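You operate a simulated robot arm through the tools that you are given. There is no shell and no other tool. Be economical: measure what you need, move in short steps, check, and stop when the job is done.

Carry out the task below with a simulated two-armed robot. There is one attempt and no reset: what you move stays moved.

TASK
Pick up the white bottle from the top of the dark bench with one hand, pass it to the other hand and put it on the top of the drawer cabinet. Set down upright: white bottle.

Only the result counts: the job must be done as asked and must still hold three seconds after the hand-in. Knocking over, shifting, dropping, spilling or breaking anything else fails it.

THE ROBOT
Two 7-joint arms with two-finger parallel grippers on one trunk, on a base that drives. Base frame: it is fixed to the floor where the robot stands at the start and does not move with it; the origin is under the middle of the robot, x ahead of it, y to its left, z up. Lengths are in cm, angles in degrees, forces in N, time in s.
The left shoulder is at the start at [2, 17, 125.3], the right one opposite. With the tool pointing down near the work surface each hand reaches from about 10 to 66 cm from the robot's upright axis, wherever it stands, measured 20 degrees to its own side. Places, roughly: top of the drawer cabinet [120, -100, 90]. Payload 3.8 kg a hand.
The tool frame of a hand sits at the grasp point between the pads (the TCP): z along the fingers, y along the line on which they close. The tips reach 3 cm beyond it. The gripper opens to 11 cm. The fingers are 2 cm wide and 1 cm thick; the gripper's body (4.8 by 11.2 cm) begins 5.5 cm behind the TCP.
Orientation is told as [roll, pitch, yaw] about the base's x, y, z axes, in that order, counted from this pose: with the fingers straight down and closing along the base's y, the tool's x points along the base's -x, its y along +y and its z along -z.

THE INTERFACE
- The arms move only by the tool send_rows. It takes "left_rows", "right_rows" or both (then of equal length, played together; a hand with none holds still); each is a list of rows, each a list of 6 numbers: the shift along the tool's x, y, z in cm, then the turn, a rotation vector about the tool's x, y, z in degrees. In form: [[tx, ty, tz, wx, wy, wz], ...]. A call has 1 to 8 rows; each row is the pose to reach, as a shift and turn from the pose commanded when the call began, along the tool's axes at that moment. "left_gripper" and "right_gripper" are, for a hand that has rows, the opening in per cent of the stroke, from 0 (shut) to 100 (fully open), set as the call begins (left out, the last holds). Rows are played at 5 a second. More than 5 cm and 8.6 degrees between two rows, or a gripper value outside its range, and nothing of the call is played. A pose out of reach is approached as far as the arm can. The call stops where the force on the tool passes 40 N (or 10 N more than at its start, if that is more) or the arm is blocked; 0.2 s more then pass. The fingers move at their own pace (about 7.2 cm/s each) and stop on an object; they squeeze with about 37 N. The grip force told is the motor's: it shows also when the fingers shut on nothing. Time passes only in rows, and 0.2 s behind the last, so rows that repeat a pose let the fingers close. The reply holds the time, the measured pose of the TCP, the force on the tool along the base axes, the opening and the grip force, in the units named above and with some noise, with the torque about the TCP (base axes, N m) and any sound that the robot's microphone picked up.
- Cameras (640 x 400 px; columns grow to the right, rows downward): "scene" is now at [10.8, -0.54, 139.98]; the picture's right is [-0.09, -1.00, 0.00], its down [-0.61, 0.05, -0.79] and it looks along [0.79, -0.07, -0.61] (base axes); focal length 266 px, centre (320, 200). "left" rides on the left gripper at [7.2, -1.7, -10.3] in its tool frame; the picture's right is [0.23, 0.97, 0.00], its down [-0.76, 0.18, -0.62] and it looks along [-0.61, 0.14, 0.78] (tool axes); focal length 222 px, centre (320, 200). "right" rides on the right gripper at [7.2, 1.7, -10.3] in its tool frame; the picture's right is [-0.23, 0.97, 0.00], its down [-0.76, -0.18, -0.62] and it looks along [-0.61, -0.14, 0.78] (tool axes); focal length 222 px, centre (320, 200). There is no depth. A picture from a camera that has moved, and an enlarged one, comes with that camera's place and axes in the base frame and with its lens.
- snapshot(camera): a new picture of that camera. It takes no simulated time.
- raise_lower(by): slides the trunk up (or, below 0, down) by that many cm; the arms and the scene camera ride with it, the base frame stays. It gives what a move gives, with no picture.
- roll_base(legs): drives the robot by 1 to 6 legs, each [ahead, turn to the left] in cm and degrees, along the robot's own axes; the way and the turn of a leg run together, so that a leg with both is an arc; at most 150 cm and 180 degrees a leg. The arms and the cameras ride along, it lands a little off, and it stops where it bumps. It gives what a move gives.
- pan_tilt(pan, tilt): turns the head with the scene camera to pan (to the left, within 80 degrees either way) and tilt (down, from -29 to 69), counted from straight ahead of the robot. It gives what a move gives.
- zoom(camera, box): a new picture of the part [left, top, right, bottom] of that camera's present view, enlarged. It takes no simulated time.
- sign_off(): hands the job in; it is judged then, once.

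Go step by step. Nothing tells you exact positions but the pictures and the camera data: compare them with the known pose of the tool, close in by small moves and look again before you grip or let go. The budget is 120 turns and 92 pictures, counting those below and the enlarged ones. Unless the task says otherwise, let go and move clear before handing in, and close with one line.

The tools are called after "Request:" as a command line: name --argument value ..., lists and objects as JSON in quotes. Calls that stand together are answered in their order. send_rows: Moves the arms, as the interface text tells. Its arguments: {"type":"object","properties":{"left_rows":{"type":"array","items":{"type":"array","items":{"type":"number"}}},"left_gripper":{"type":"number"},"right_rows":{"type":"array","items":{"type":"array","items":{"type":"number"}}},"right_gripper":{"type":"number"}},"required":[]} The other tools are called the same way: raise_lower (by) slides the trunk up or down; roll_base (legs) drives the base; pan_tilt (pan, tilt) turns the head that bears the scene camera; snapshot (camera) takes a picture; zoom (camera, box) takes an enlarged picture of a part of a camera's view; sign_off () hands the job in.

At the start:

```text
t: 0.0
left_tcp_pos: [51.56, 23.33, 111.11]
left_tool_rot: [0.0, 0.1, 0.1]
left_wrist_force: [0.5, 0.2, 0.6]
left_torque: [-0.02, 0.01, 0.02]
left_finger_gap: 10.99
left_gripper_force: 0.0
right_tcp_pos: [37.04, -20.16, 120.62]
right_tool_rot: [0.0, 0.0, 0.0]
right_wrist_force: [-0.6, -0.8, 0.0]
right_torque: [-0.04, -0.02, -0.01]
right_finger_gap: 11.0
right_gripper_force: 0.0
trunk travel left (down, up): [-35.0, 22.0]
robot x, y, heading: [0.09, -0.06, 0.3]
head pan, tilt: [-5.1, 37.6]
```

scene: 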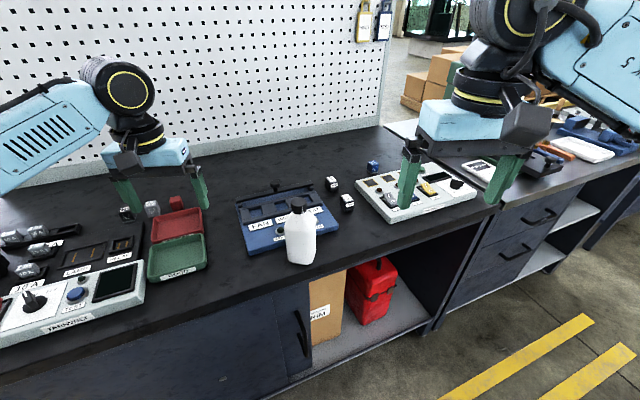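
right: 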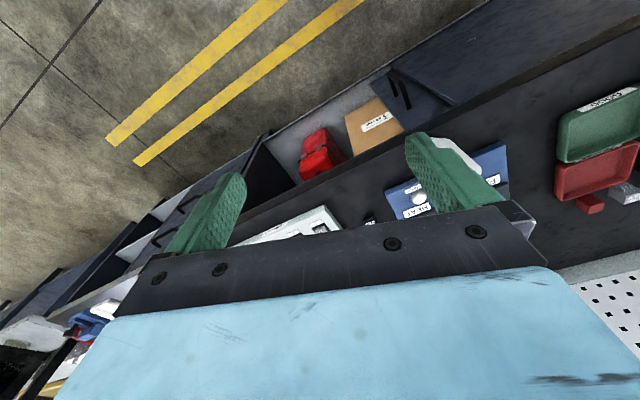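
left: 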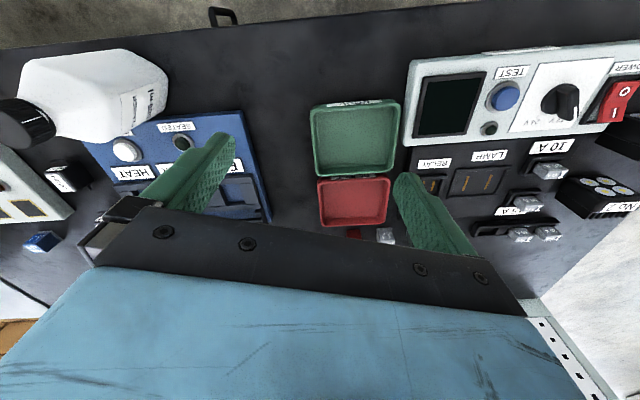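

The white bottle stands near the front edge of the bench, at about [53, 0], with the bench top at about z=90. I'll take a closer look at it, then look toward the drawer cabinet.

Request:
zoom --camera "scene" --box '[220, 150, 380, 280]'

Request:
pan_tilt --pan -50 --tilt 25

Request:
snapshot --camera "scene"

```text
3.08 times, centred on (300, 215) of scene
camera zoom: at [10.8, -0.54, 139.98], right [-0.09, -1.0, 0.0], down [-0.61, 0.05, -0.79], along [0.79, -0.07, -0.61], focal length 820 px, centre (382, 154)
```

zoom: 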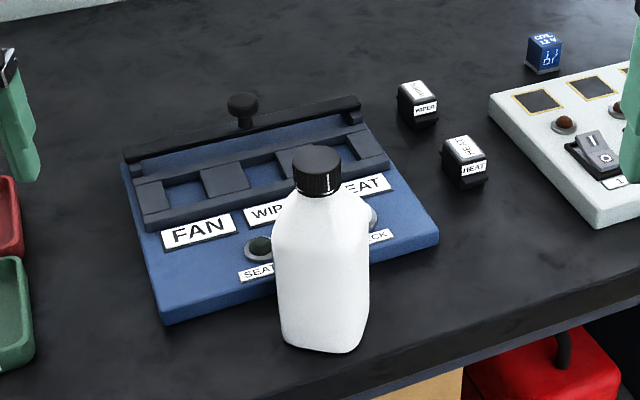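

```text
t: 1.1
left_tcp_pos: [51.44, 23.32, 111.14]
left_tool_rot: [0.0, 0.0, 0.1]
left_wrist_force: [-0.1, 0.8, 0.7]
left_torque: [-0.01, 0.02, 0.0]
left_finger_gap: 11.02
left_gripper_force: 0.1
right_tcp_pos: [37.15, -20.22, 120.64]
right_tool_rot: [0.1, 0.0, 0.1]
right_wrist_force: [0.2, -0.4, 0.2]
right_torque: [-0.01, 0.04, -0.01]
right_finger_gap: 11.0
right_gripper_force: 0.0
trunk travel left (down, up): [-35.0, 22.0]
robot x, y, heading: [-0.26, 0.49, 0.2]
head pan, tilt: [-50.0, 25.0]
```

```text
87 pictures are left
camera scene: at [8.11, -6.82, 141.95], right [-0.77, -0.64, 0.0], down [-0.27, 0.32, -0.91], along [0.58, -0.69, -0.42], focal length 266 px, centre (320, 200)
```

scene: 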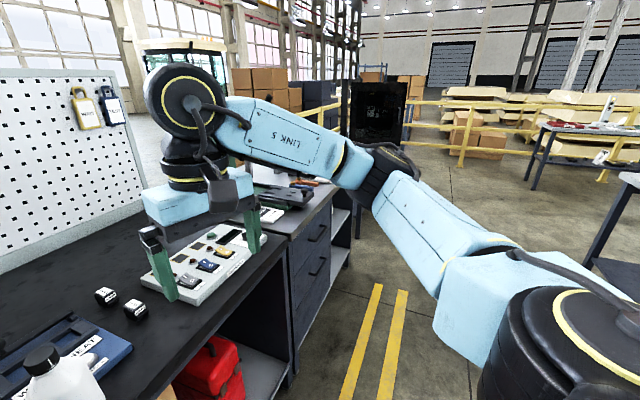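

The bench runs at roughly a 16° diagonal, and the drawer cabinet continues it to the right. My plan is for the left hand to take the bottle from above by the cap. The right hand then takes the body at a forward-down slant and places it. First I move the left hand over the bottle, staying high.

Request:
send_rows --left_rows '[[0, 0, -4.9, 0, 0, 0], [-1, -4.5, -4.9, 0, 0, 0], [-1.5, -9.2, -4.9, 0, 0, 0], [-2, -14, -4.9, 0, 0, 0], [-2.5, -18.7, -4.9, 0, 0, 0], [-2.5, -23, -4.9, 0, 0, 0], [-2.5, -23, -4.9, 0, 0, 0]]'

Request:
pan_tilt --pan 0 --tilt 40

Request:
snapshot --camera "left"

Request:
snapshot --camera "scene"

```text
t: 2.7
left_tcp_pos: [53.81, 0.37, 116.0]
left_tool_rot: [0.1, -0.1, 0.2]
left_wrist_force: [-0.4, 0.7, 0.0]
left_torque: [-0.04, 0.01, -0.01]
left_finger_gap: 10.99
left_gripper_force: 0.0
right_tcp_pos: [37.14, -20.01, 120.67]
right_tool_rot: [0.0, 0.0, 0.1]
right_wrist_force: [-0.9, -0.2, -0.7]
right_torque: [-0.01, -0.01, 0.01]
right_finger_gap: 10.99
right_gripper_force: 0.0
trunk travel left (down, up): [-35.0, 22.0]
robot x, y, heading: [-0.06, -0.22, -0.0]
head pan, tilt: [-50.0, 25.0]
```

```text
t: 3.9
left_tcp_pos: [53.85, 0.37, 116.13]
left_tool_rot: [-0.1, 0.0, 0.1]
left_wrist_force: [-0.7, 0.1, 0.6]
left_torque: [0.02, 0.0, 0.0]
left_finger_gap: 11.0
left_gripper_force: 0.1
right_tcp_pos: [37.0, -20.23, 120.72]
right_tool_rot: [0.0, 0.0, -0.1]
right_wrist_force: [0.0, 0.1, 0.4]
right_torque: [-0.02, 0.0, 0.01]
right_finger_gap: 10.99
right_gripper_force: 0.1
trunk travel left (down, up): [-35.0, 22.0]
robot x, y, heading: [0.23, 0.16, -0.1]
head pan, tilt: [0.0, 40.0]
```

```text
86 pictures are left
camera left: at [46.54, -1.48, 126.51], right [-0.23, 0.97, 0.0], down [0.76, 0.18, 0.62], along [0.61, 0.14, -0.78], focal length 222 px, centre (320, 200)
```

left: 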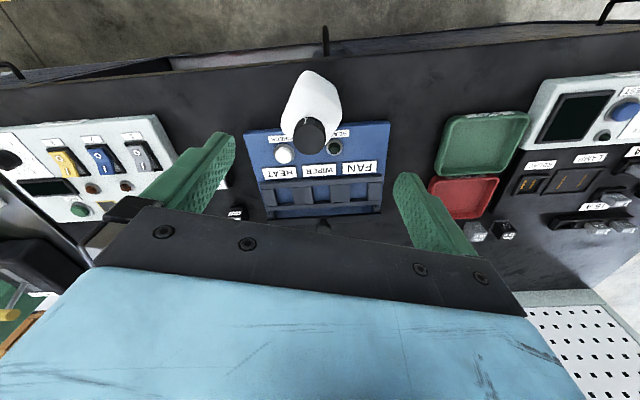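

```text
85 pictures are left
camera scene: at [10.68, 0.22, 139.62], right [0.0, -1.0, 0.0], down [-0.64, 0.0, -0.77], along [0.77, 0.0, -0.64], focal length 266 px, centre (320, 200)
```

scene: 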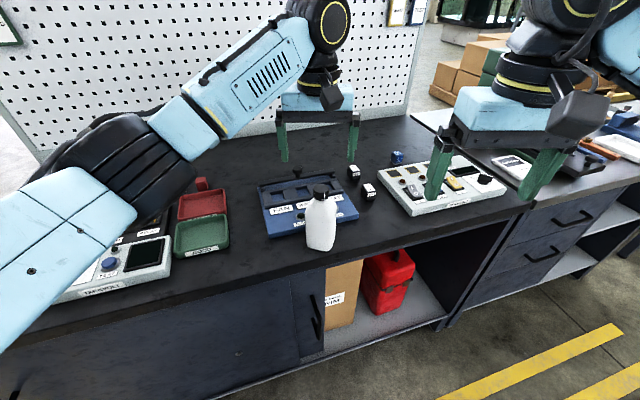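

The cap top triangulates to about [54.9, -0.3, 105.6]. I'll zoom in to refine this and read the bottle's yaw.

Request:
zoom --camera "left" --box '[240, 50, 400, 150]'

Request:
zoom --camera "scene" --box '[260, 170, 380, 260]'

```text
4.00 times, centred on (320, 100) of left
camera zoom: at [46.54, -1.48, 126.51], right [-0.23, 0.97, 0.0], down [0.76, 0.18, 0.62], along [0.61, 0.14, -0.78], focal length 888 px, centre (320, 600)
```

zoom: 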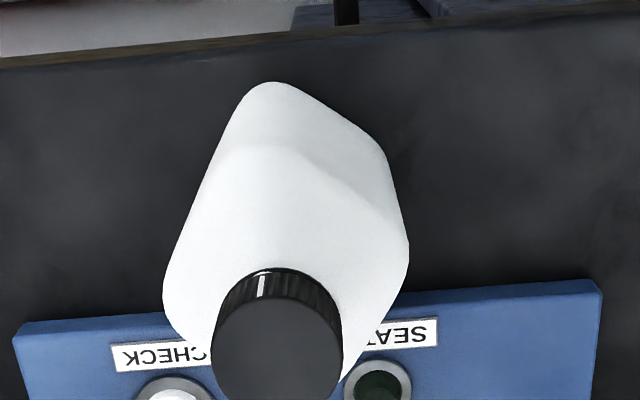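

```text
4.44 times, centred on (320, 215) of scene
camera zoom: at [10.68, 0.22, 139.62], right [0.0, -1.0, 0.0], down [-0.64, 0.0, -0.77], along [0.77, 0.0, -0.64], focal length 1184 px, centre (320, 133)
```

zoom: 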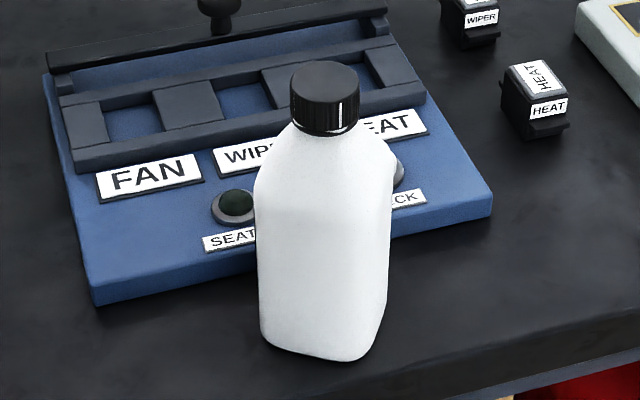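

The cap is about 3.3 cm across and centred near [55.4, -0.3], with its top at 105.7, and the bottle is about 16 cm tall. I'll lower to just above the cap and check the centring.

Request:
send_rows --left_rows '[[-1.6, -0.7, 0, 0, 0, 0], [-1.6, -0.7, 3, 0, 0, 0], [-1.6, -0.7, 6.2, 0, 0, 0], [-1.6, -0.7, 6.2, 0, 0, 0]]'

Request:
zoom --camera "left" --box '[160, 40, 480, 240]'

Request:
zoom --camera "scene" --box '[240, 110, 400, 260]'

```text
t: 4.9
left_tcp_pos: [55.63, -0.42, 109.59]
left_tool_rot: [-0.1, 0.0, 0.0]
left_wrist_force: [0.5, -0.5, 0.1]
left_torque: [0.0, 0.01, -0.01]
left_finger_gap: 10.99
left_gripper_force: 0.0
right_tcp_pos: [37.04, -20.12, 120.69]
right_tool_rot: [0.0, 0.1, -0.1]
right_wrist_force: [-0.4, 0.1, -0.1]
right_torque: [-0.02, 0.01, 0.01]
right_finger_gap: 10.99
right_gripper_force: 0.1
trunk travel left (down, up): [-35.0, 22.0]
robot x, y, heading: [0.18, -0.32, 0.0]
head pan, tilt: [0.0, 40.0]
```

```text
2.00 times, centred on (320, 140) of left
camera zoom: at [48.46, -2.24, 120.04], right [-0.23, 0.97, 0.0], down [0.76, 0.18, 0.62], along [0.61, 0.14, -0.78], focal length 444 px, centre (320, 320)
```

zoom: 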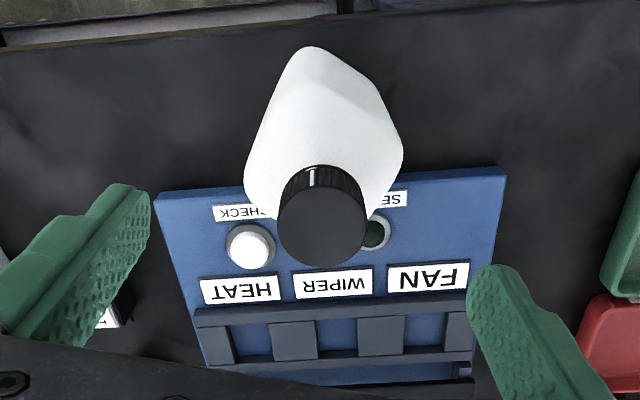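

```text
2.67 times, centred on (320, 185) of scene
camera zoom: at [10.67, 0.26, 139.63], right [0.0, -1.0, 0.0], down [-0.64, 0.0, -0.77], along [0.77, 0.0, -0.64], focal length 710 px, centre (320, 240)
```

zoom: 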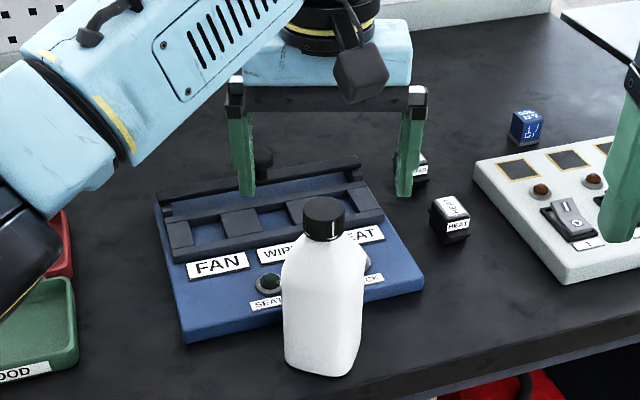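

The cap is at about [55.5, -0.5], right under the grasp point. I'll descend 3.6 cm and close.

Request:
send_rows --left_rows '[[0, 0, 1.8, 0, 0, 0], [0, 0, 3.7, 0, 0, 0], [0, 0, 3.7, 0, 0, 0]]'

Request:
send_rows --left_rows '[[0, 0, 0, 0, 0, 0], [0, 0, 0, 0, 0, 0], [0, 0, 0, 0, 0, 0], [0, 0, 0, 0, 0, 0]]' --left_gripper 0

Request:
zoom --camera "scene" --box '[240, 110, 400, 260]'

```text
t: 5.7
left_tcp_pos: [55.65, -0.35, 105.9]
left_tool_rot: [0.0, 0.1, 0.1]
left_wrist_force: [-0.1, -0.5, 0.2]
left_torque: [0.03, -0.01, -0.01]
left_finger_gap: 11.01
left_gripper_force: 0.1
right_tcp_pos: [37.01, -20.12, 120.75]
right_tool_rot: [0.1, 0.0, 0.1]
right_wrist_force: [0.1, -0.1, 0.5]
right_torque: [-0.01, -0.01, 0.0]
right_finger_gap: 10.99
right_gripper_force: 0.1
trunk travel left (down, up): [-35.0, 22.0]
robot x, y, heading: [-0.31, -0.31, -0.1]
head pan, tilt: [0.0, 40.0]
```

```text
t: 6.7
left_tcp_pos: [55.64, -0.3, 105.85]
left_tool_rot: [0.1, 0.0, 0.1]
left_wrist_force: [0.0, -0.4, 0.2]
left_torque: [-0.09, 0.01, 0.0]
left_finger_gap: 3.3
left_gripper_force: 37.1
right_tcp_pos: [37.03, -20.13, 120.68]
right_tool_rot: [0.0, 0.0, 0.0]
right_wrist_force: [0.0, 0.1, -0.3]
right_torque: [0.01, 0.01, 0.01]
right_finger_gap: 10.99
right_gripper_force: 0.1
trunk travel left (down, up): [-35.0, 22.0]
robot x, y, heading: [0.24, -0.25, -0.2]
head pan, tilt: [0.0, 40.0]
```

```text
2.67 times, centred on (320, 185) of scene
camera zoom: at [10.68, 0.24, 139.62], right [0.0, -1.0, 0.0], down [-0.64, 0.0, -0.77], along [0.77, 0.0, -0.64], focal length 710 px, centre (320, 240)
```

zoom: 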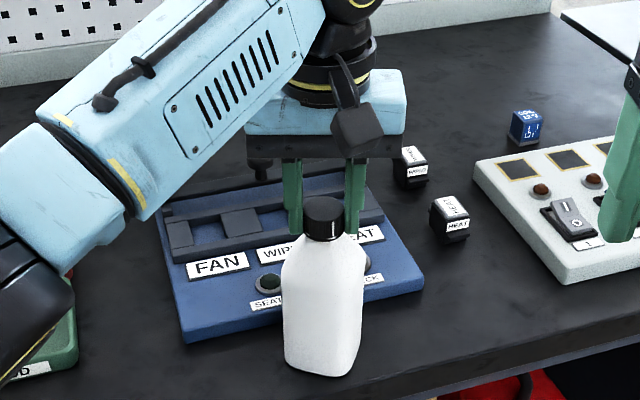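

The grip is on the cap with a 3.3 cm gap. I'll lift straight up.

Request:
send_rows --left_rows '[[0, 0, -1, 0, 0, 0], [0, 0, -3, 0, 0, 0], [0, 0, -6, 0, 0, 0], [0, 0, -10, 0, 0, 0], [0, 0, -14, 0, 0, 0], [0, 0, -17, 0, 0, 0], [0, 0, -17, 0, 0, 0]]'

Request:
snapshot --camera "scene"

```text
t: 8.3
left_tcp_pos: [55.68, -0.51, 122.89]
left_tool_rot: [-0.1, 0.1, 0.0]
left_wrist_force: [0.9, 0.3, -5.8]
left_torque: [0.01, 0.0, 0.02]
left_finger_gap: 3.29
left_gripper_force: 36.7
right_tcp_pos: [37.15, -20.15, 120.59]
right_tool_rot: [0.1, 0.1, 0.0]
right_wrist_force: [-0.8, 0.3, 0.2]
right_torque: [-0.01, 0.02, 0.01]
right_finger_gap: 10.98
right_gripper_force: 0.0
trunk travel left (down, up): [-35.0, 22.0]
robot x, y, heading: [-0.02, -0.07, 0.1]
head pan, tilt: [0.0, 40.0]
```

```text
79 pictures are left
camera scene: at [10.78, 0.25, 139.61], right [0.0, -1.0, 0.0], down [-0.64, 0.0, -0.77], along [0.77, 0.0, -0.64], focal length 266 px, centre (320, 200)
```

scene: 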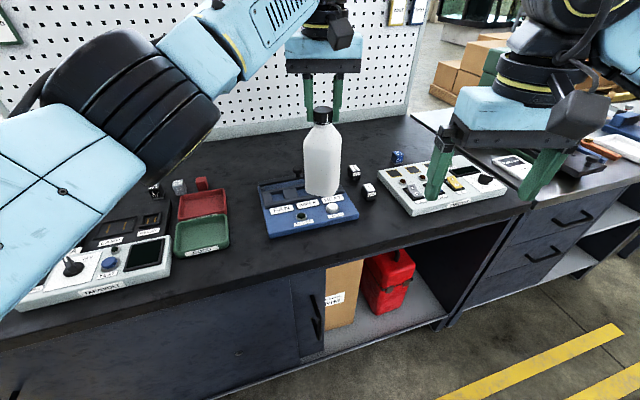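

The bottle lifts cleanly, weighing about 0.6 kg. From its base edges, its faces are yawed about -13°. I'll bring it in to about [46, -3] and turn the left hand -57°, which puts the faces in line with a right-hand approach at yaw +20° and keeps the left camera out of the way.

Request:
send_rows --left_rows '[[1.4, -0.4, -0.3, 0, 0, 8.1], [2.8, -0.8, -0.6, 0, 0, 16.2], [4.2, -1.2, -0.9, 0, 0, 24.3], [5.6, -1.6, -1.2, 0, 0, 32.4], [7.0, -2.0, -1.5, 0, 0, 40.5], [8.4, -2.3, -1.8, 0, 0, 48.6], [9.7, -2.6, -2.0, 0, 0, 57], [9.7, -2.6, -2.0, 0, 0, 57]]'

Request:
snapshot --camera "scene"

Request:
snapshot --camera "left"

```text
t: 10.1
left_tcp_pos: [45.95, -2.95, 125.09]
left_tool_rot: [0.1, 0.0, -57.1]
left_wrist_force: [0.0, 0.3, -5.2]
left_torque: [0.01, 0.01, -0.04]
left_finger_gap: 3.3
left_gripper_force: 37.3
right_tcp_pos: [37.12, -20.18, 120.63]
right_tool_rot: [0.0, 0.0, 0.0]
right_wrist_force: [0.1, -0.1, -0.2]
right_torque: [-0.02, -0.03, 0.0]
right_finger_gap: 11.01
right_gripper_force: 0.1
trunk travel left (down, up): [-35.0, 22.0]
robot x, y, heading: [0.51, -0.13, 0.0]
head pan, tilt: [0.0, 40.0]
```

```text
78 pictures are left
camera scene: at [10.74, 0.23, 139.62], right [0.0, -1.0, 0.0], down [-0.64, 0.0, -0.77], along [0.77, 0.0, -0.64], focal length 266 px, centre (320, 200)
```

scene: 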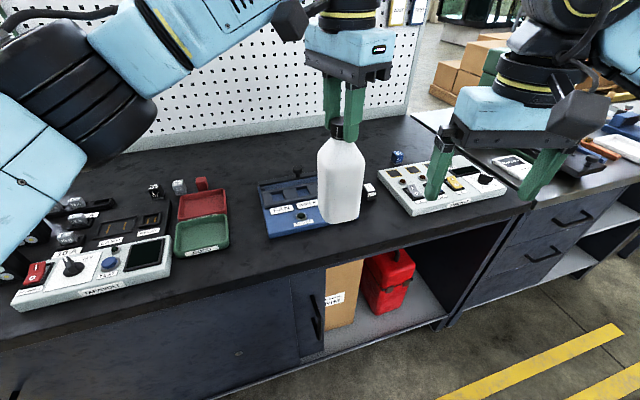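

```text
77 pictures are left
camera left: at [40.66, 2.04, 135.54], right [0.69, 0.72, 0.0], down [0.56, -0.54, 0.62], along [0.45, -0.43, -0.78], focal length 222 px, centre (320, 200)
```

left: 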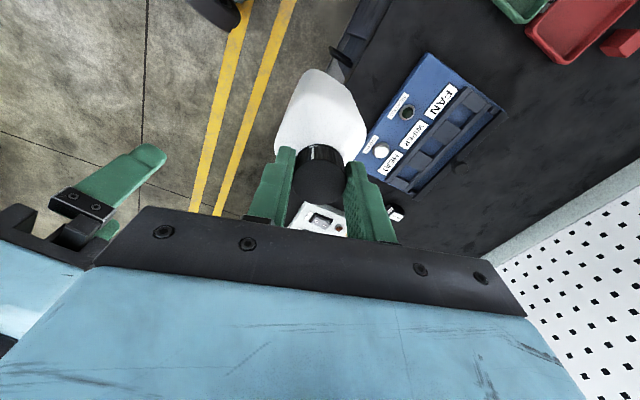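

I'll zoom in to check the bottle's face orientation now.

Request:
zoom --camera "scene" --box '[280, 100, 400, 240]'

Request:
zoom --camera "left" --box '[240, 50, 400, 150]'

```text
2.86 times, centred on (340, 170) of scene
camera zoom: at [10.74, 0.23, 139.62], right [0.0, -1.0, 0.0], down [-0.64, 0.0, -0.77], along [0.77, 0.0, -0.64], focal length 761 px, centre (263, 286)
```

zoom: 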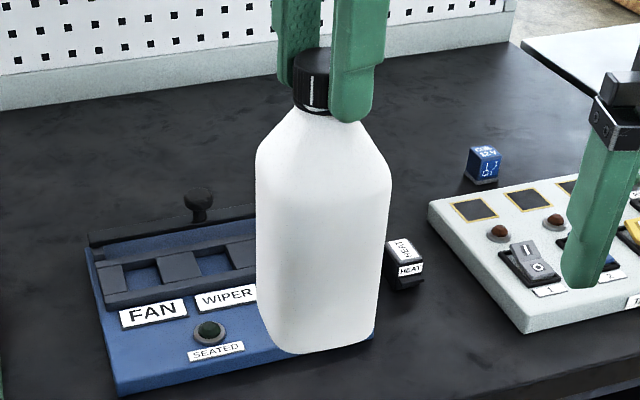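

```text
4.00 times, centred on (320, 100) of left
camera zoom: at [40.66, 2.04, 135.54], right [0.69, 0.72, 0.0], down [0.56, -0.54, 0.62], along [0.45, -0.43, -0.78], focal length 888 px, centre (320, 600)
```

zoom: 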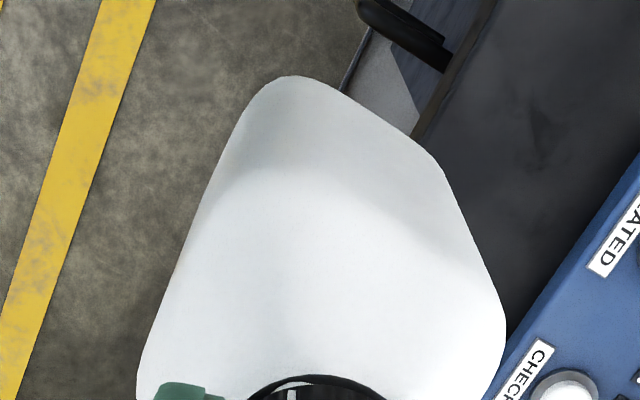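

The faces measure at about yaw +16 to +20, and the body is about 7.3 cm square. I'll now tilt the right hand to 40° below horizontal at yaw +20, standing back from the bottle.

Request:
send_rows --right_rows '[[0.9, 0.3, -0.5, -1.24, -7.07, -2.67], [1.7, 0.6, -1, -2.49, -14.1, -5.34], [2.6, 0.9, -1.5, -3.73, -21.2, -8.0], [3.5, 1.2, -2, -4.97, -28.3, -10.7], [4.4, 1.5, -2.5, -6.2, -35.4, -13.4], [5.3, 1.8, -3, -7.46, -42.4, -16], [6.1, 2.2, -3.4, -8.7, -49.5, -18.7], [6.1, 2.2, -3.4, -8.7, -49.5, -18.7]]'

Request:
snapshot --camera "scene"

Request:
snapshot --camera "right"

```text
t: 11.9
left_tcp_pos: [46.1, -2.98, 125.02]
left_tool_rot: [0.0, 0.0, -56.9]
left_wrist_force: [0.2, -0.4, -5.4]
left_torque: [0.03, 0.03, -0.02]
left_finger_gap: 3.31
left_gripper_force: 36.9
right_tcp_pos: [36.14, -17.83, 127.62]
right_tool_rot: [-0.1, -49.9, 20.1]
right_wrist_force: [0.2, -0.5, 0.4]
right_torque: [-0.02, 0.0, 0.01]
right_finger_gap: 11.0
right_gripper_force: 0.0
right hand out of reach, approached as far as the arm can: row 5, 6, 7, 8
trunk travel left (down, up): [-35.0, 22.0]
robot x, y, heading: [-0.09, -0.27, 0.2]
head pan, tilt: [0.0, 40.0]
```

```text
74 pictures are left
camera scene: at [10.74, 0.25, 139.62], right [0.0, -1.0, 0.0], down [-0.64, 0.0, -0.77], along [0.77, 0.0, -0.64], focal length 266 px, centre (320, 200)
```

scene: 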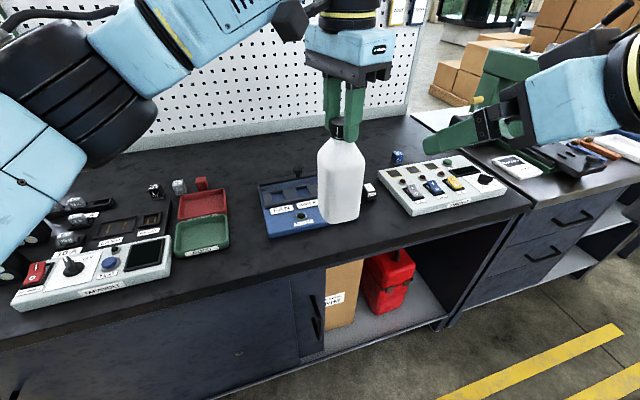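

```text
73 pictures are left
camera right: at [23.66, -20.63, 128.7], right [-0.2, 0.97, 0.17], down [0.07, -0.16, 0.98], along [0.98, 0.21, -0.04], focal length 222 px, centre (320, 200)
```

right: 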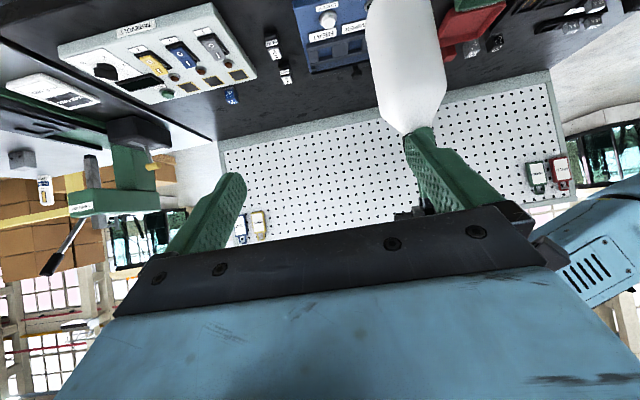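

The tilt is reached, but the arm can't fold further in with that orientation. I'll shift the bottle outward to about [54, -6] and bring the right hand to a pre-grasp 12 cm back along its approach line.

Request:
send_rows --left_rows '[[-2.3, 1.7, 0, 0, 0, 0], [-4.6, 3.4, 0, 0, 0, 0], [-6.9, 5.1, 0, 0, 0, 0], [-6.9, 5.1, 0, 0, 0, 0], [-6.9, 5.1, 0, 0, 0, 0]]' --right_rows '[[-0.6, 0.6, 2, 0, 0, 0], [-1.2, 1.8, 4.3, 0, 0, 0], [-1.8, 3.2, 6.8, 0, 0, 0], [-2.5, 5.0, 9.5, 0, 0, 0], [-2.5, 5.0, 11.4, 0, 0, 0]]'

Request:
snapshot --camera "scene"

Request:
snapshot --camera "right"

```text
t: 13.1
left_tcp_pos: [53.17, -5.87, 124.99]
left_tool_rot: [0.0, 0.2, -57.0]
left_wrist_force: [0.2, -0.5, -4.9]
left_torque: [0.03, 0.04, 0.02]
left_finger_gap: 3.29
left_gripper_force: 36.7
left hand out of reach, approached as far as the arm can: row 3, 4, 5
right_tcp_pos: [43.99, -9.73, 122.19]
right_tool_rot: [0.0, -50.0, 20.0]
right_wrist_force: [-0.1, -0.7, 0.2]
right_torque: [0.02, 0.01, 0.0]
right_finger_gap: 11.0
right_gripper_force: 0.1
trunk travel left (down, up): [-35.0, 22.0]
robot x, y, heading: [0.18, 0.49, -0.0]
head pan, tilt: [0.0, 40.0]
```

```text
72 pictures are left
camera scene: at [10.72, 0.12, 139.62], right [0.0, -1.0, 0.0], down [-0.64, 0.0, -0.77], along [0.77, 0.0, -0.64], focal length 266 px, centre (320, 200)
```

scene: 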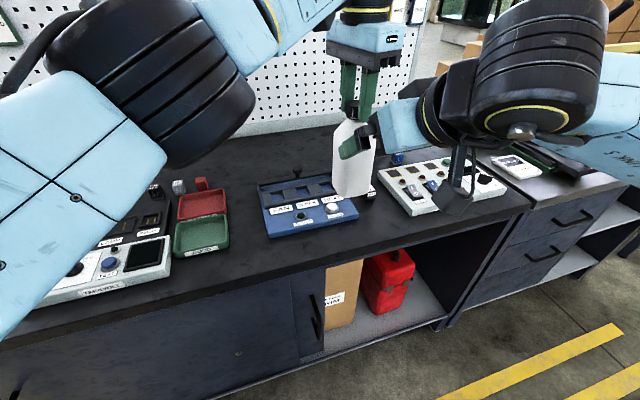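

```text
71 pictures are left
camera right: at [31.48, -12.45, 123.38], right [-0.19, 0.97, 0.17], down [0.07, -0.16, 0.98], along [0.98, 0.2, -0.04], focal length 222 px, centre (320, 200)
```

right: 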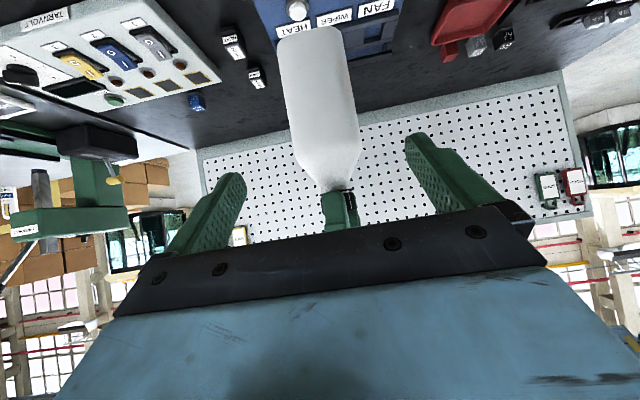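

The bottle is straddled well and needs a 0.4 cm lateral shift. I'll advance halfway and check.

Request:
send_rows --right_rows '[[0.2, 0.4, 2.5, 0, 0, 0], [0.4, 0.4, 5, 0, 0, 0], [0.4, 0.4, 7, 0, 0, 0], [0.4, 0.4, 7, 0, 0, 0]]'

Request:
snapshot --camera "scene"

Request:
snapshot --camera "right"

Request:
snapshot --camera "left"

```text
t: 14.1
left_tcp_pos: [53.2, -5.88, 124.94]
left_tool_rot: [0.0, 0.2, -56.8]
left_wrist_force: [-0.3, -0.1, -5.5]
left_torque: [0.04, -0.03, 0.01]
left_finger_gap: 3.31
left_gripper_force: 36.8
right_tcp_pos: [48.56, -7.6, 117.58]
right_tool_rot: [0.1, -50.0, 19.9]
right_wrist_force: [-0.2, -0.3, 0.3]
right_torque: [-0.02, -0.01, 0.01]
right_finger_gap: 10.99
right_gripper_force: 0.1
trunk travel left (down, up): [-35.0, 22.0]
robot x, y, heading: [0.5, -0.01, 0.1]
head pan, tilt: [0.0, 40.0]
```

```text
70 pictures are left
camera scene: at [10.7, 0.21, 139.62], right [0.0, -1.0, 0.0], down [-0.64, 0.0, -0.77], along [0.77, 0.0, -0.64], focal length 266 px, centre (320, 200)
```

scene: 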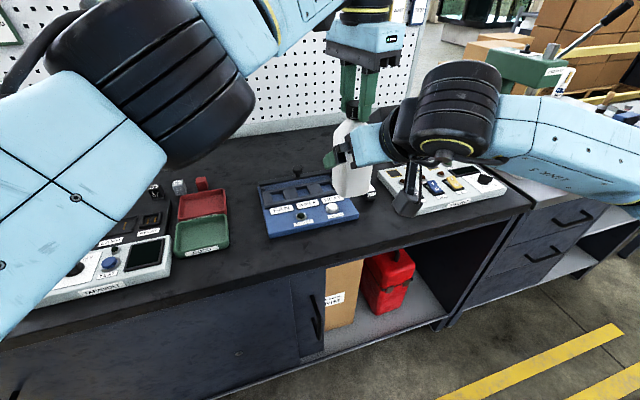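

```text
69 pictures are left
camera right: at [36.13, -10.27, 118.72], right [-0.19, 0.97, 0.17], down [0.07, -0.16, 0.98], along [0.98, 0.2, -0.04], focal length 222 px, centre (320, 200)
```

right: 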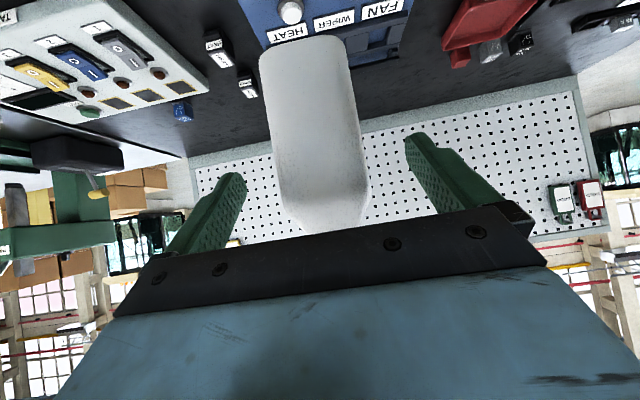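

```text
68 pictures are left
camera left: at [47.75, -0.77, 135.38], right [0.69, 0.72, 0.0], down [0.56, -0.54, 0.62], along [0.45, -0.43, -0.78], focal length 222 px, centre (320, 200)
```

left: 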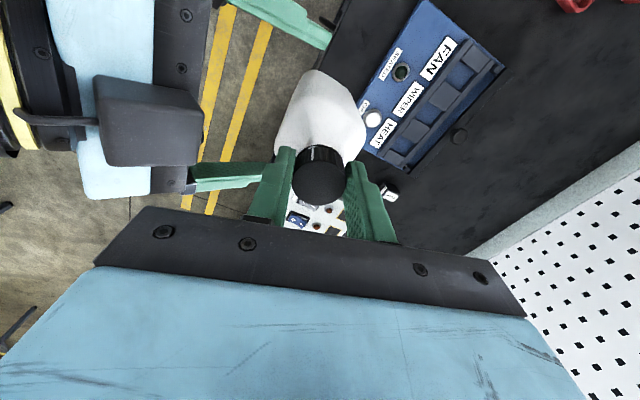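

A dark box shows on top of the right gripper in the left view. I'll zoom in to judge its clearance to the left fingers before advancing.

Request:
zoom --camera "left" --box '[0, 0, 400, 250]'

Request:
zoom --camera "scene" --box '[300, 20, 500, 230]'

```text
1.60 times, centred on (200, 125) of left
camera zoom: at [47.75, -0.77, 135.38], right [0.69, 0.72, 0.0], down [0.56, -0.54, 0.62], along [0.45, -0.43, -0.78], focal length 355 px, centre (512, 320)
```

zoom: 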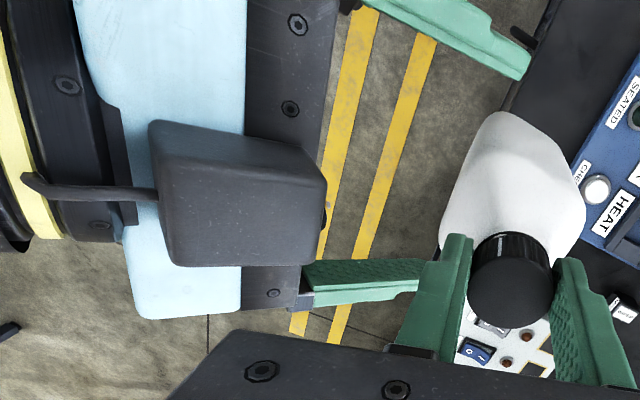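

```text
1.90 times, centred on (400, 125) of scene
camera zoom: at [10.7, 0.21, 139.62], right [0.0, -1.0, 0.0], down [-0.64, 0.0, -0.77], along [0.77, 0.0, -0.64], focal length 507 px, centre (168, 343)
```

zoom: 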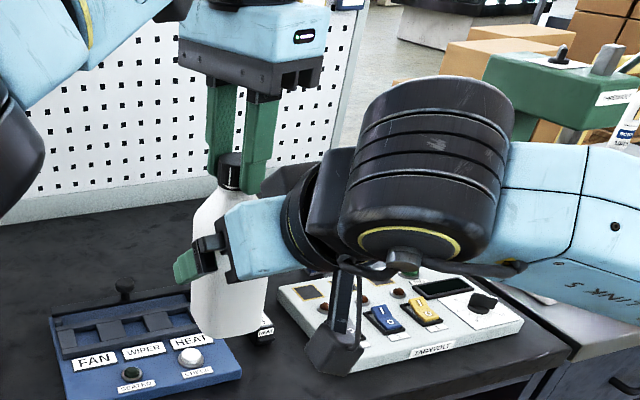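

That box is mounted on top of the right gripper, so I'll grip about 1 cm lower and a little shallower to clear the left fingers.

Request:
send_rows --right_rows '[[1.2, 0, 1, 0, 0, 0], [1.2, 0, 3, 0, 0, 0], [1.2, 0, 4.8, 0, 0, 0], [1.2, 0, 4.8, 0, 0, 0]]'

Request:
zoom --camera "left" --box '[0, 0, 400, 250]'

Request:
snapshot --camera "right"

Request:
zoom --camera "scene" --box '[300, 20, 500, 230]'

```text
t: 15.1
left_tcp_pos: [53.08, -5.88, 124.88]
left_tool_rot: [0.0, 0.1, -56.9]
left_wrist_force: [-0.2, 0.0, -5.2]
left_torque: [0.02, 0.0, -0.02]
left_finger_gap: 3.32
left_gripper_force: 36.7
right_tcp_pos: [51.52, -6.47, 113.5]
right_tool_rot: [-0.1, -50.0, 20.0]
right_wrist_force: [0.0, -0.2, 0.2]
right_torque: [0.0, -0.01, -0.02]
right_finger_gap: 11.01
right_gripper_force: 0.0
trunk travel left (down, up): [-35.0, 22.0]
robot x, y, heading: [-0.04, 0.11, -0.1]
head pan, tilt: [0.0, 40.0]
```

```text
1.60 times, centred on (200, 125) of left
camera zoom: at [47.76, -0.76, 135.38], right [0.69, 0.72, 0.0], down [0.57, -0.54, 0.62], along [0.45, -0.43, -0.78], focal length 355 px, centre (512, 320)
```

zoom: 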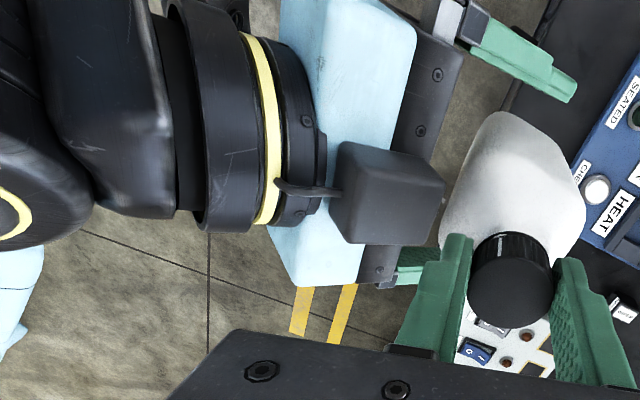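

```text
64 pictures are left
camera right: at [38.99, -9.22, 114.64], right [-0.2, 0.97, 0.17], down [0.07, -0.16, 0.98], along [0.98, 0.2, -0.04], focal length 222 px, centre (320, 200)
```

right: 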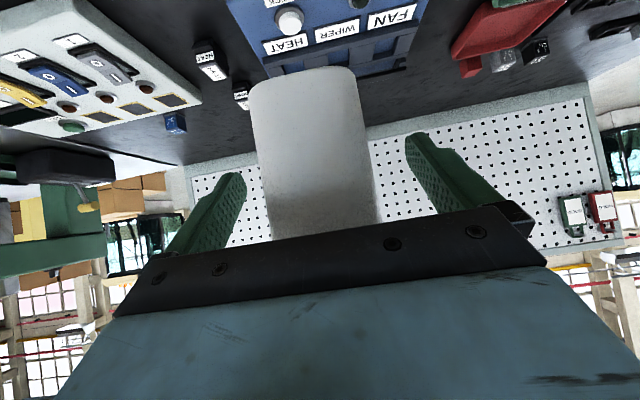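

```text
1.90 times, centred on (400, 125) of scene
camera zoom: at [10.71, 0.22, 139.62], right [0.0, -1.0, 0.0], down [-0.64, 0.0, -0.77], along [0.77, 0.0, -0.64], focal length 507 px, centre (168, 343)
```

zoom: 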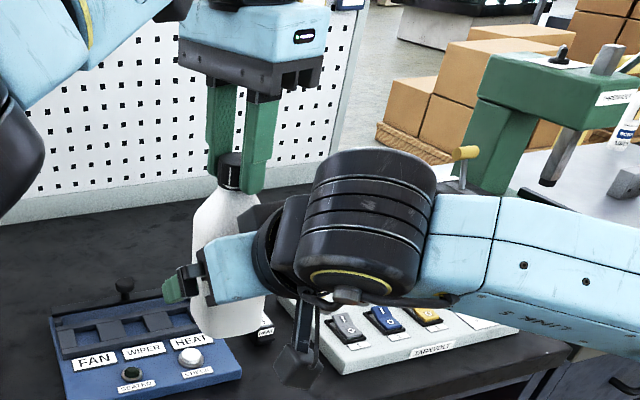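

The bottle is centred between the right fingers at the TCP row, and the box is clear. I'll close the right hand.

Request:
send_rows --right_rows '[[0, 0, 0, 0, 0, 0], [0, 0, 0, 0, 0, 0], [0, 0, 0, 0, 0, 0], [0, 0, 0, 0, 0, 0]]' --right_gripper 0

Request:
snapshot --camera "right"

```text
t: 16.1
left_tcp_pos: [53.09, -5.66, 124.89]
left_tool_rot: [0.0, 0.2, -56.9]
left_wrist_force: [-5.3, 6.0, -3.1]
left_torque: [0.85, 0.55, 0.11]
left_finger_gap: 3.31
left_gripper_force: 37.5
right_tcp_pos: [51.56, -6.56, 113.55]
right_tool_rot: [-0.1, -49.9, 19.8]
right_wrist_force: [5.7, -6.2, 0.6]
right_torque: [-0.13, 0.11, -0.26]
right_finger_gap: 6.57
right_gripper_force: 36.7
trunk travel left (down, up): [-35.0, 22.0]
robot x, y, heading: [0.23, -0.02, 0.1]
head pan, tilt: [0.0, 40.0]
```

```text
62 pictures are left
camera right: at [39.03, -9.26, 114.63], right [-0.19, 0.97, 0.17], down [0.07, -0.16, 0.98], along [0.98, 0.2, -0.04], focal length 222 px, centre (320, 200)
```

right: 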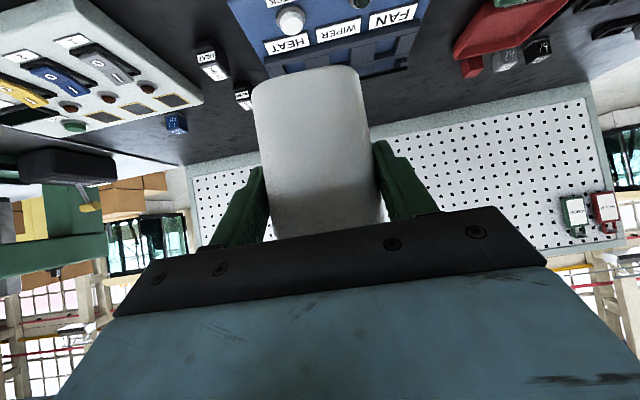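

The right hand holds the body with a 6.6 cm gap. I'll open the left slightly and raise it straight up.

Request:
send_rows --left_rows '[[0, 0, 0, 0, 0, 0], [0, 0, 0, 0, 0, 0], [0, 0, 0, 0, 0, 0]]' --left_gripper 43

Request:
zoom --camera "left" --box '[100, 50, 500, 300]'

```text
t: 16.9
left_tcp_pos: [53.23, -5.8, 125.02]
left_tool_rot: [0.0, 0.0, -56.9]
left_wrist_force: [0.3, 0.3, 0.3]
left_torque: [-0.04, 0.02, -0.05]
left_finger_gap: 4.74
left_gripper_force: 0.2
right_tcp_pos: [51.48, -6.54, 113.45]
right_tool_rot: [0.1, -50.0, 20.1]
right_wrist_force: [0.3, -0.2, 0.7]
right_torque: [0.0, 0.09, -0.05]
right_finger_gap: 6.57
right_gripper_force: 37.0
trunk travel left (down, up): [-35.0, 22.0]
robot x, y, heading: [-0.24, -0.03, -0.2]
head pan, tilt: [0.0, 40.0]
```

```text
1.60 times, centred on (300, 175) of left
camera zoom: at [47.77, -0.76, 135.38], right [0.69, 0.72, 0.0], down [0.56, -0.54, 0.62], along [0.45, -0.43, -0.78], focal length 355 px, centre (352, 240)
```

zoom: 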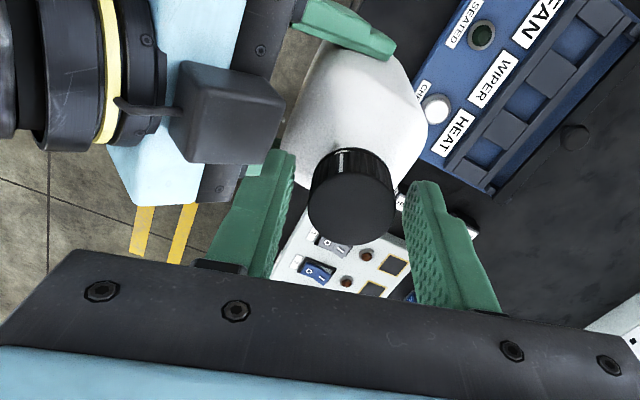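

The left fingers are clear of the cap. I'll raise the left hand.

Request:
send_rows --left_rows '[[0, 0, -2, 0, 0, 0], [0.3, -0.2, -5, 0, 0, 0], [1.5, -1, -9, 0, 0, 0], [1.5, -1, -9, 0, 0, 0]]'

Request:
snapshot --camera "scene"

```text
t: 17.9
left_tcp_pos: [50.88, -4.43, 132.36]
left_tool_rot: [0.0, 0.1, -56.8]
left_wrist_force: [0.6, -0.2, 0.3]
left_torque: [-0.02, 0.03, 0.0]
left_finger_gap: 4.72
left_gripper_force: 0.1
left hand out of reach, approached as far as the arm can: row 1, 2, 3, 4
right_tcp_pos: [51.51, -6.47, 113.49]
right_tool_rot: [0.0, -50.0, 19.8]
right_wrist_force: [0.4, -0.3, -0.2]
right_torque: [0.04, 0.11, 0.0]
right_finger_gap: 6.57
right_gripper_force: 36.7
trunk travel left (down, up): [-35.0, 22.0]
robot x, y, heading: [0.01, -0.09, -0.1]
head pan, tilt: [0.0, 40.0]
```

```text
60 pictures are left
camera scene: at [10.77, 0.22, 139.61], right [0.0, -1.0, 0.0], down [-0.64, 0.0, -0.77], along [0.77, 0.0, -0.64], focal length 266 px, centre (320, 200)
```

scene: 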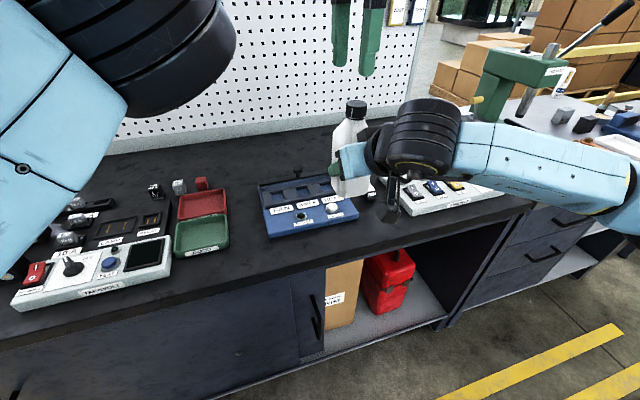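

The right hand holds the bottle upright. I'll pull the left arm back and look at the cabinet top.

Request:
send_rows --left_rows '[[4, -0.6, -0.5, 0, 0, 0], [8.3, -1.2, -0.5, 0, 0, 0], [12.6, -1.8, -0.5, 0, 0, 0], [16.8, -2.4, -0.5, 0, 0, 0], [21, -3, -0.5, 0, 0, 0]]'

Request:
pan_tilt --pan -45 --tilt 25

Request:
snapshot --camera "scene"

```text
t: 19.1
left_tcp_pos: [36.21, 11.69, 132.85]
left_tool_rot: [-0.1, 0.0, -56.8]
left_wrist_force: [-0.1, -0.6, -0.2]
left_torque: [-0.03, -0.05, 0.0]
left_finger_gap: 4.72
left_gripper_force: 0.0
right_tcp_pos: [51.44, -6.43, 113.57]
right_tool_rot: [-0.1, -50.0, 20.0]
right_wrist_force: [-0.6, 0.2, 0.4]
right_torque: [-0.05, 0.08, 0.0]
right_finger_gap: 6.57
right_gripper_force: 36.8
trunk travel left (down, up): [-35.0, 22.0]
robot x, y, heading: [0.05, -0.26, 0.0]
head pan, tilt: [0.0, 40.0]
```

```text
t: 20.2
left_tcp_pos: [36.45, 11.31, 132.67]
left_tool_rot: [-0.1, 0.0, -57.0]
left_wrist_force: [0.3, -0.3, -0.1]
left_torque: [-0.05, 0.01, 0.0]
left_finger_gap: 4.75
left_gripper_force: 0.1
right_tcp_pos: [51.44, -6.49, 113.38]
right_tool_rot: [0.0, -50.0, 19.9]
right_wrist_force: [0.5, 0.3, 1.0]
right_torque: [-0.04, 0.09, 0.02]
right_finger_gap: 6.57
right_gripper_force: 37.1
trunk travel left (down, up): [-35.0, 22.0]
robot x, y, heading: [-0.25, 0.21, 0.2]
head pan, tilt: [-45.0, 25.0]
```

```text
59 pictures are left
camera scene: at [8.75, -6.29, 141.95], right [-0.71, -0.71, 0.0], down [-0.3, 0.3, -0.91], along [0.64, -0.64, -0.42], focal length 266 px, centre (320, 200)
```

scene: 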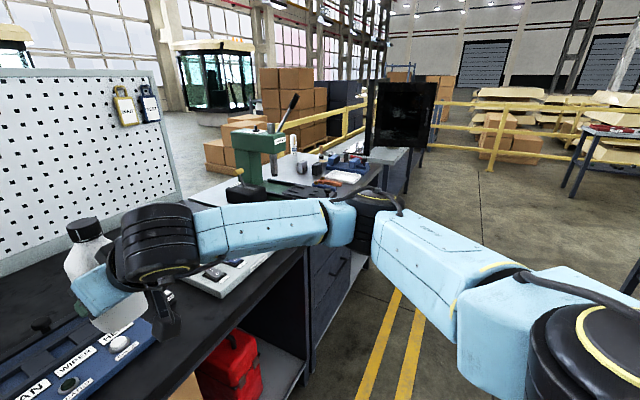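

Request:
zoom --camera "scene" --box '[200, 70, 440, 270]'

```text
2.00 times, centred on (320, 170) of scene
camera zoom: at [8.75, -6.29, 141.95], right [-0.71, -0.71, 0.0], down [-0.3, 0.3, -0.91], along [0.64, -0.64, -0.42], focal length 533 px, centre (320, 260)
```

zoom: 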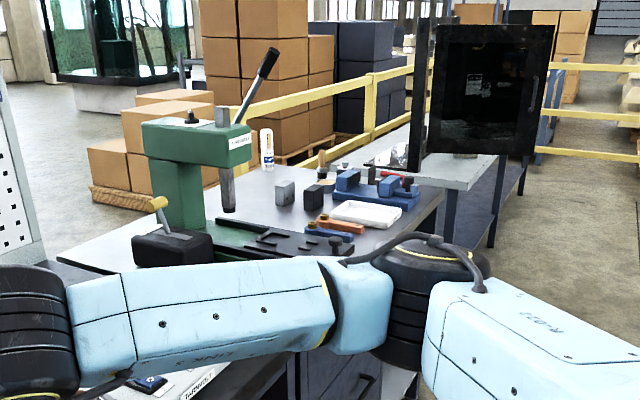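

The cabinet top carries an arbor press, a vise, a tray and tools, so I need a better view to choose a free spot. I'll back off, drive parallel to the bench and face the cabinet.

Request:
roll_base --legs '[[-25, 0], [0, -74], [104, 0], [0, 90]]'

Request:
pan_tilt --pan 0 --tilt 32

Request:
snapshot --camera "scene"

Request:
snapshot --camera "right"

```text
t: 34.0
left_tcp_pos: [38.43, -79.79, 132.75]
left_tool_rot: [0.1, -0.1, -40.5]
left_wrist_force: [0.3, -0.4, 0.0]
left_torque: [-0.02, 0.01, 0.01]
left_finger_gap: 4.74
left_gripper_force: 0.0
right_tcp_pos: [57.95, -92.72, 113.48]
right_tool_rot: [0.1, -50.1, 36.4]
right_wrist_force: [0.3, 0.0, 0.6]
right_torque: [-0.05, 0.11, 0.01]
right_finger_gap: 6.55
right_gripper_force: 37.0
trunk travel left (down, up): [-35.0, 22.0]
robot x, y, heading: [6.63, -100.87, 16.3]
head pan, tilt: [-45.0, 25.0]
```

```text
t: 35.1
left_tcp_pos: [38.31, -79.77, 132.82]
left_tool_rot: [0.0, 0.0, -40.5]
left_wrist_force: [0.7, 0.1, 0.3]
left_torque: [0.0, -0.01, 0.0]
left_finger_gap: 4.75
left_gripper_force: 0.0
right_tcp_pos: [57.92, -92.72, 113.56]
right_tool_rot: [0.0, -50.0, 36.3]
right_wrist_force: [0.6, 0.5, -0.3]
right_torque: [-0.08, 0.09, -0.02]
right_finger_gap: 6.54
right_gripper_force: 37.1
trunk travel left (down, up): [-35.0, 22.0]
robot x, y, heading: [6.45, -101.12, 16.7]
head pan, tilt: [0.0, 32.0]
```

```text
57 pictures are left
camera scene: at [17.43, -97.69, 140.84], right [0.28, -0.96, 0.0], down [-0.51, -0.15, -0.85], along [0.81, 0.24, -0.53], focal length 266 px, centre (320, 200)
```

scene: 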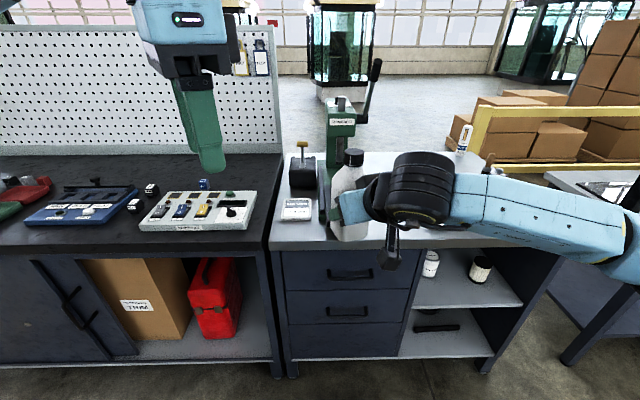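

```text
56 pictures are left
camera right: at [46.69, -98.85, 114.63], right [-0.46, 0.87, 0.17], down [0.12, -0.14, 0.98], along [0.88, 0.47, -0.04], focal length 222 px, centre (320, 200)
```

right: 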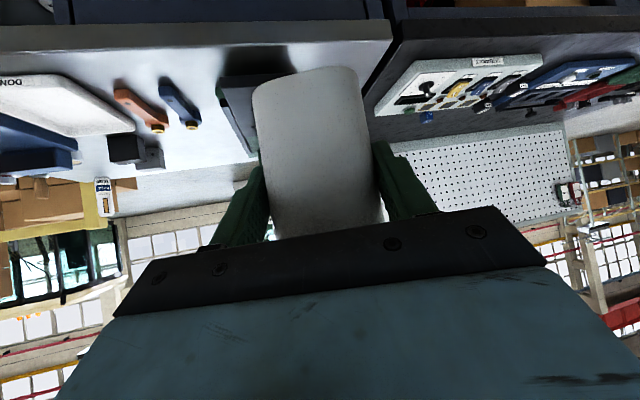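

The robot now faces the cabinet. I'll use the left hand's camera for another view of the cabinet top, plus a zoom of the scene view.

Request:
snapshot --camera "left"

Request:
zoom --camera "scene" --box '[260, 80, 640, 320]'

Request:
zoom --camera "right" --box '[0, 0, 320, 200]'

```text
55 pictures are left
camera left: at [31.75, -76.48, 143.24], right [0.46, 0.89, 0.0], down [0.69, -0.36, 0.62], along [0.55, -0.29, -0.78], focal length 222 px, centre (320, 200)
```

left: 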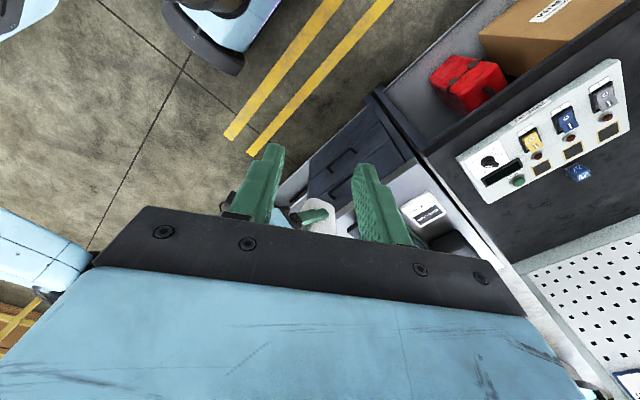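

```text
1.67 times, centred on (450, 200) of scene
camera zoom: at [17.43, -97.69, 140.84], right [0.28, -0.96, 0.0], down [-0.51, -0.15, -0.85], along [0.81, 0.24, -0.53], focal length 444 px, centre (103, 200)
```

zoom: 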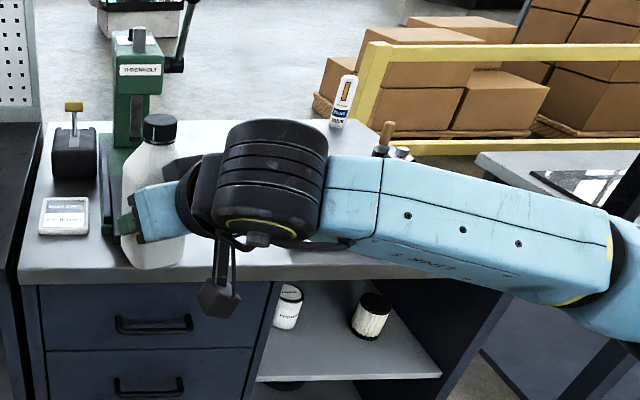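

```text
2.00 times, centred on (160, 100) of right
camera zoom: at [46.69, -98.85, 114.63], right [-0.46, 0.87, 0.17], down [0.12, -0.14, 0.98], along [0.88, 0.47, -0.04], focal length 444 px, centre (640, 400)
```

zoom: 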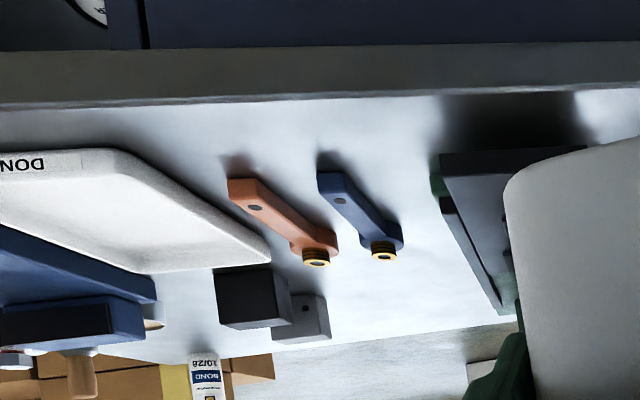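

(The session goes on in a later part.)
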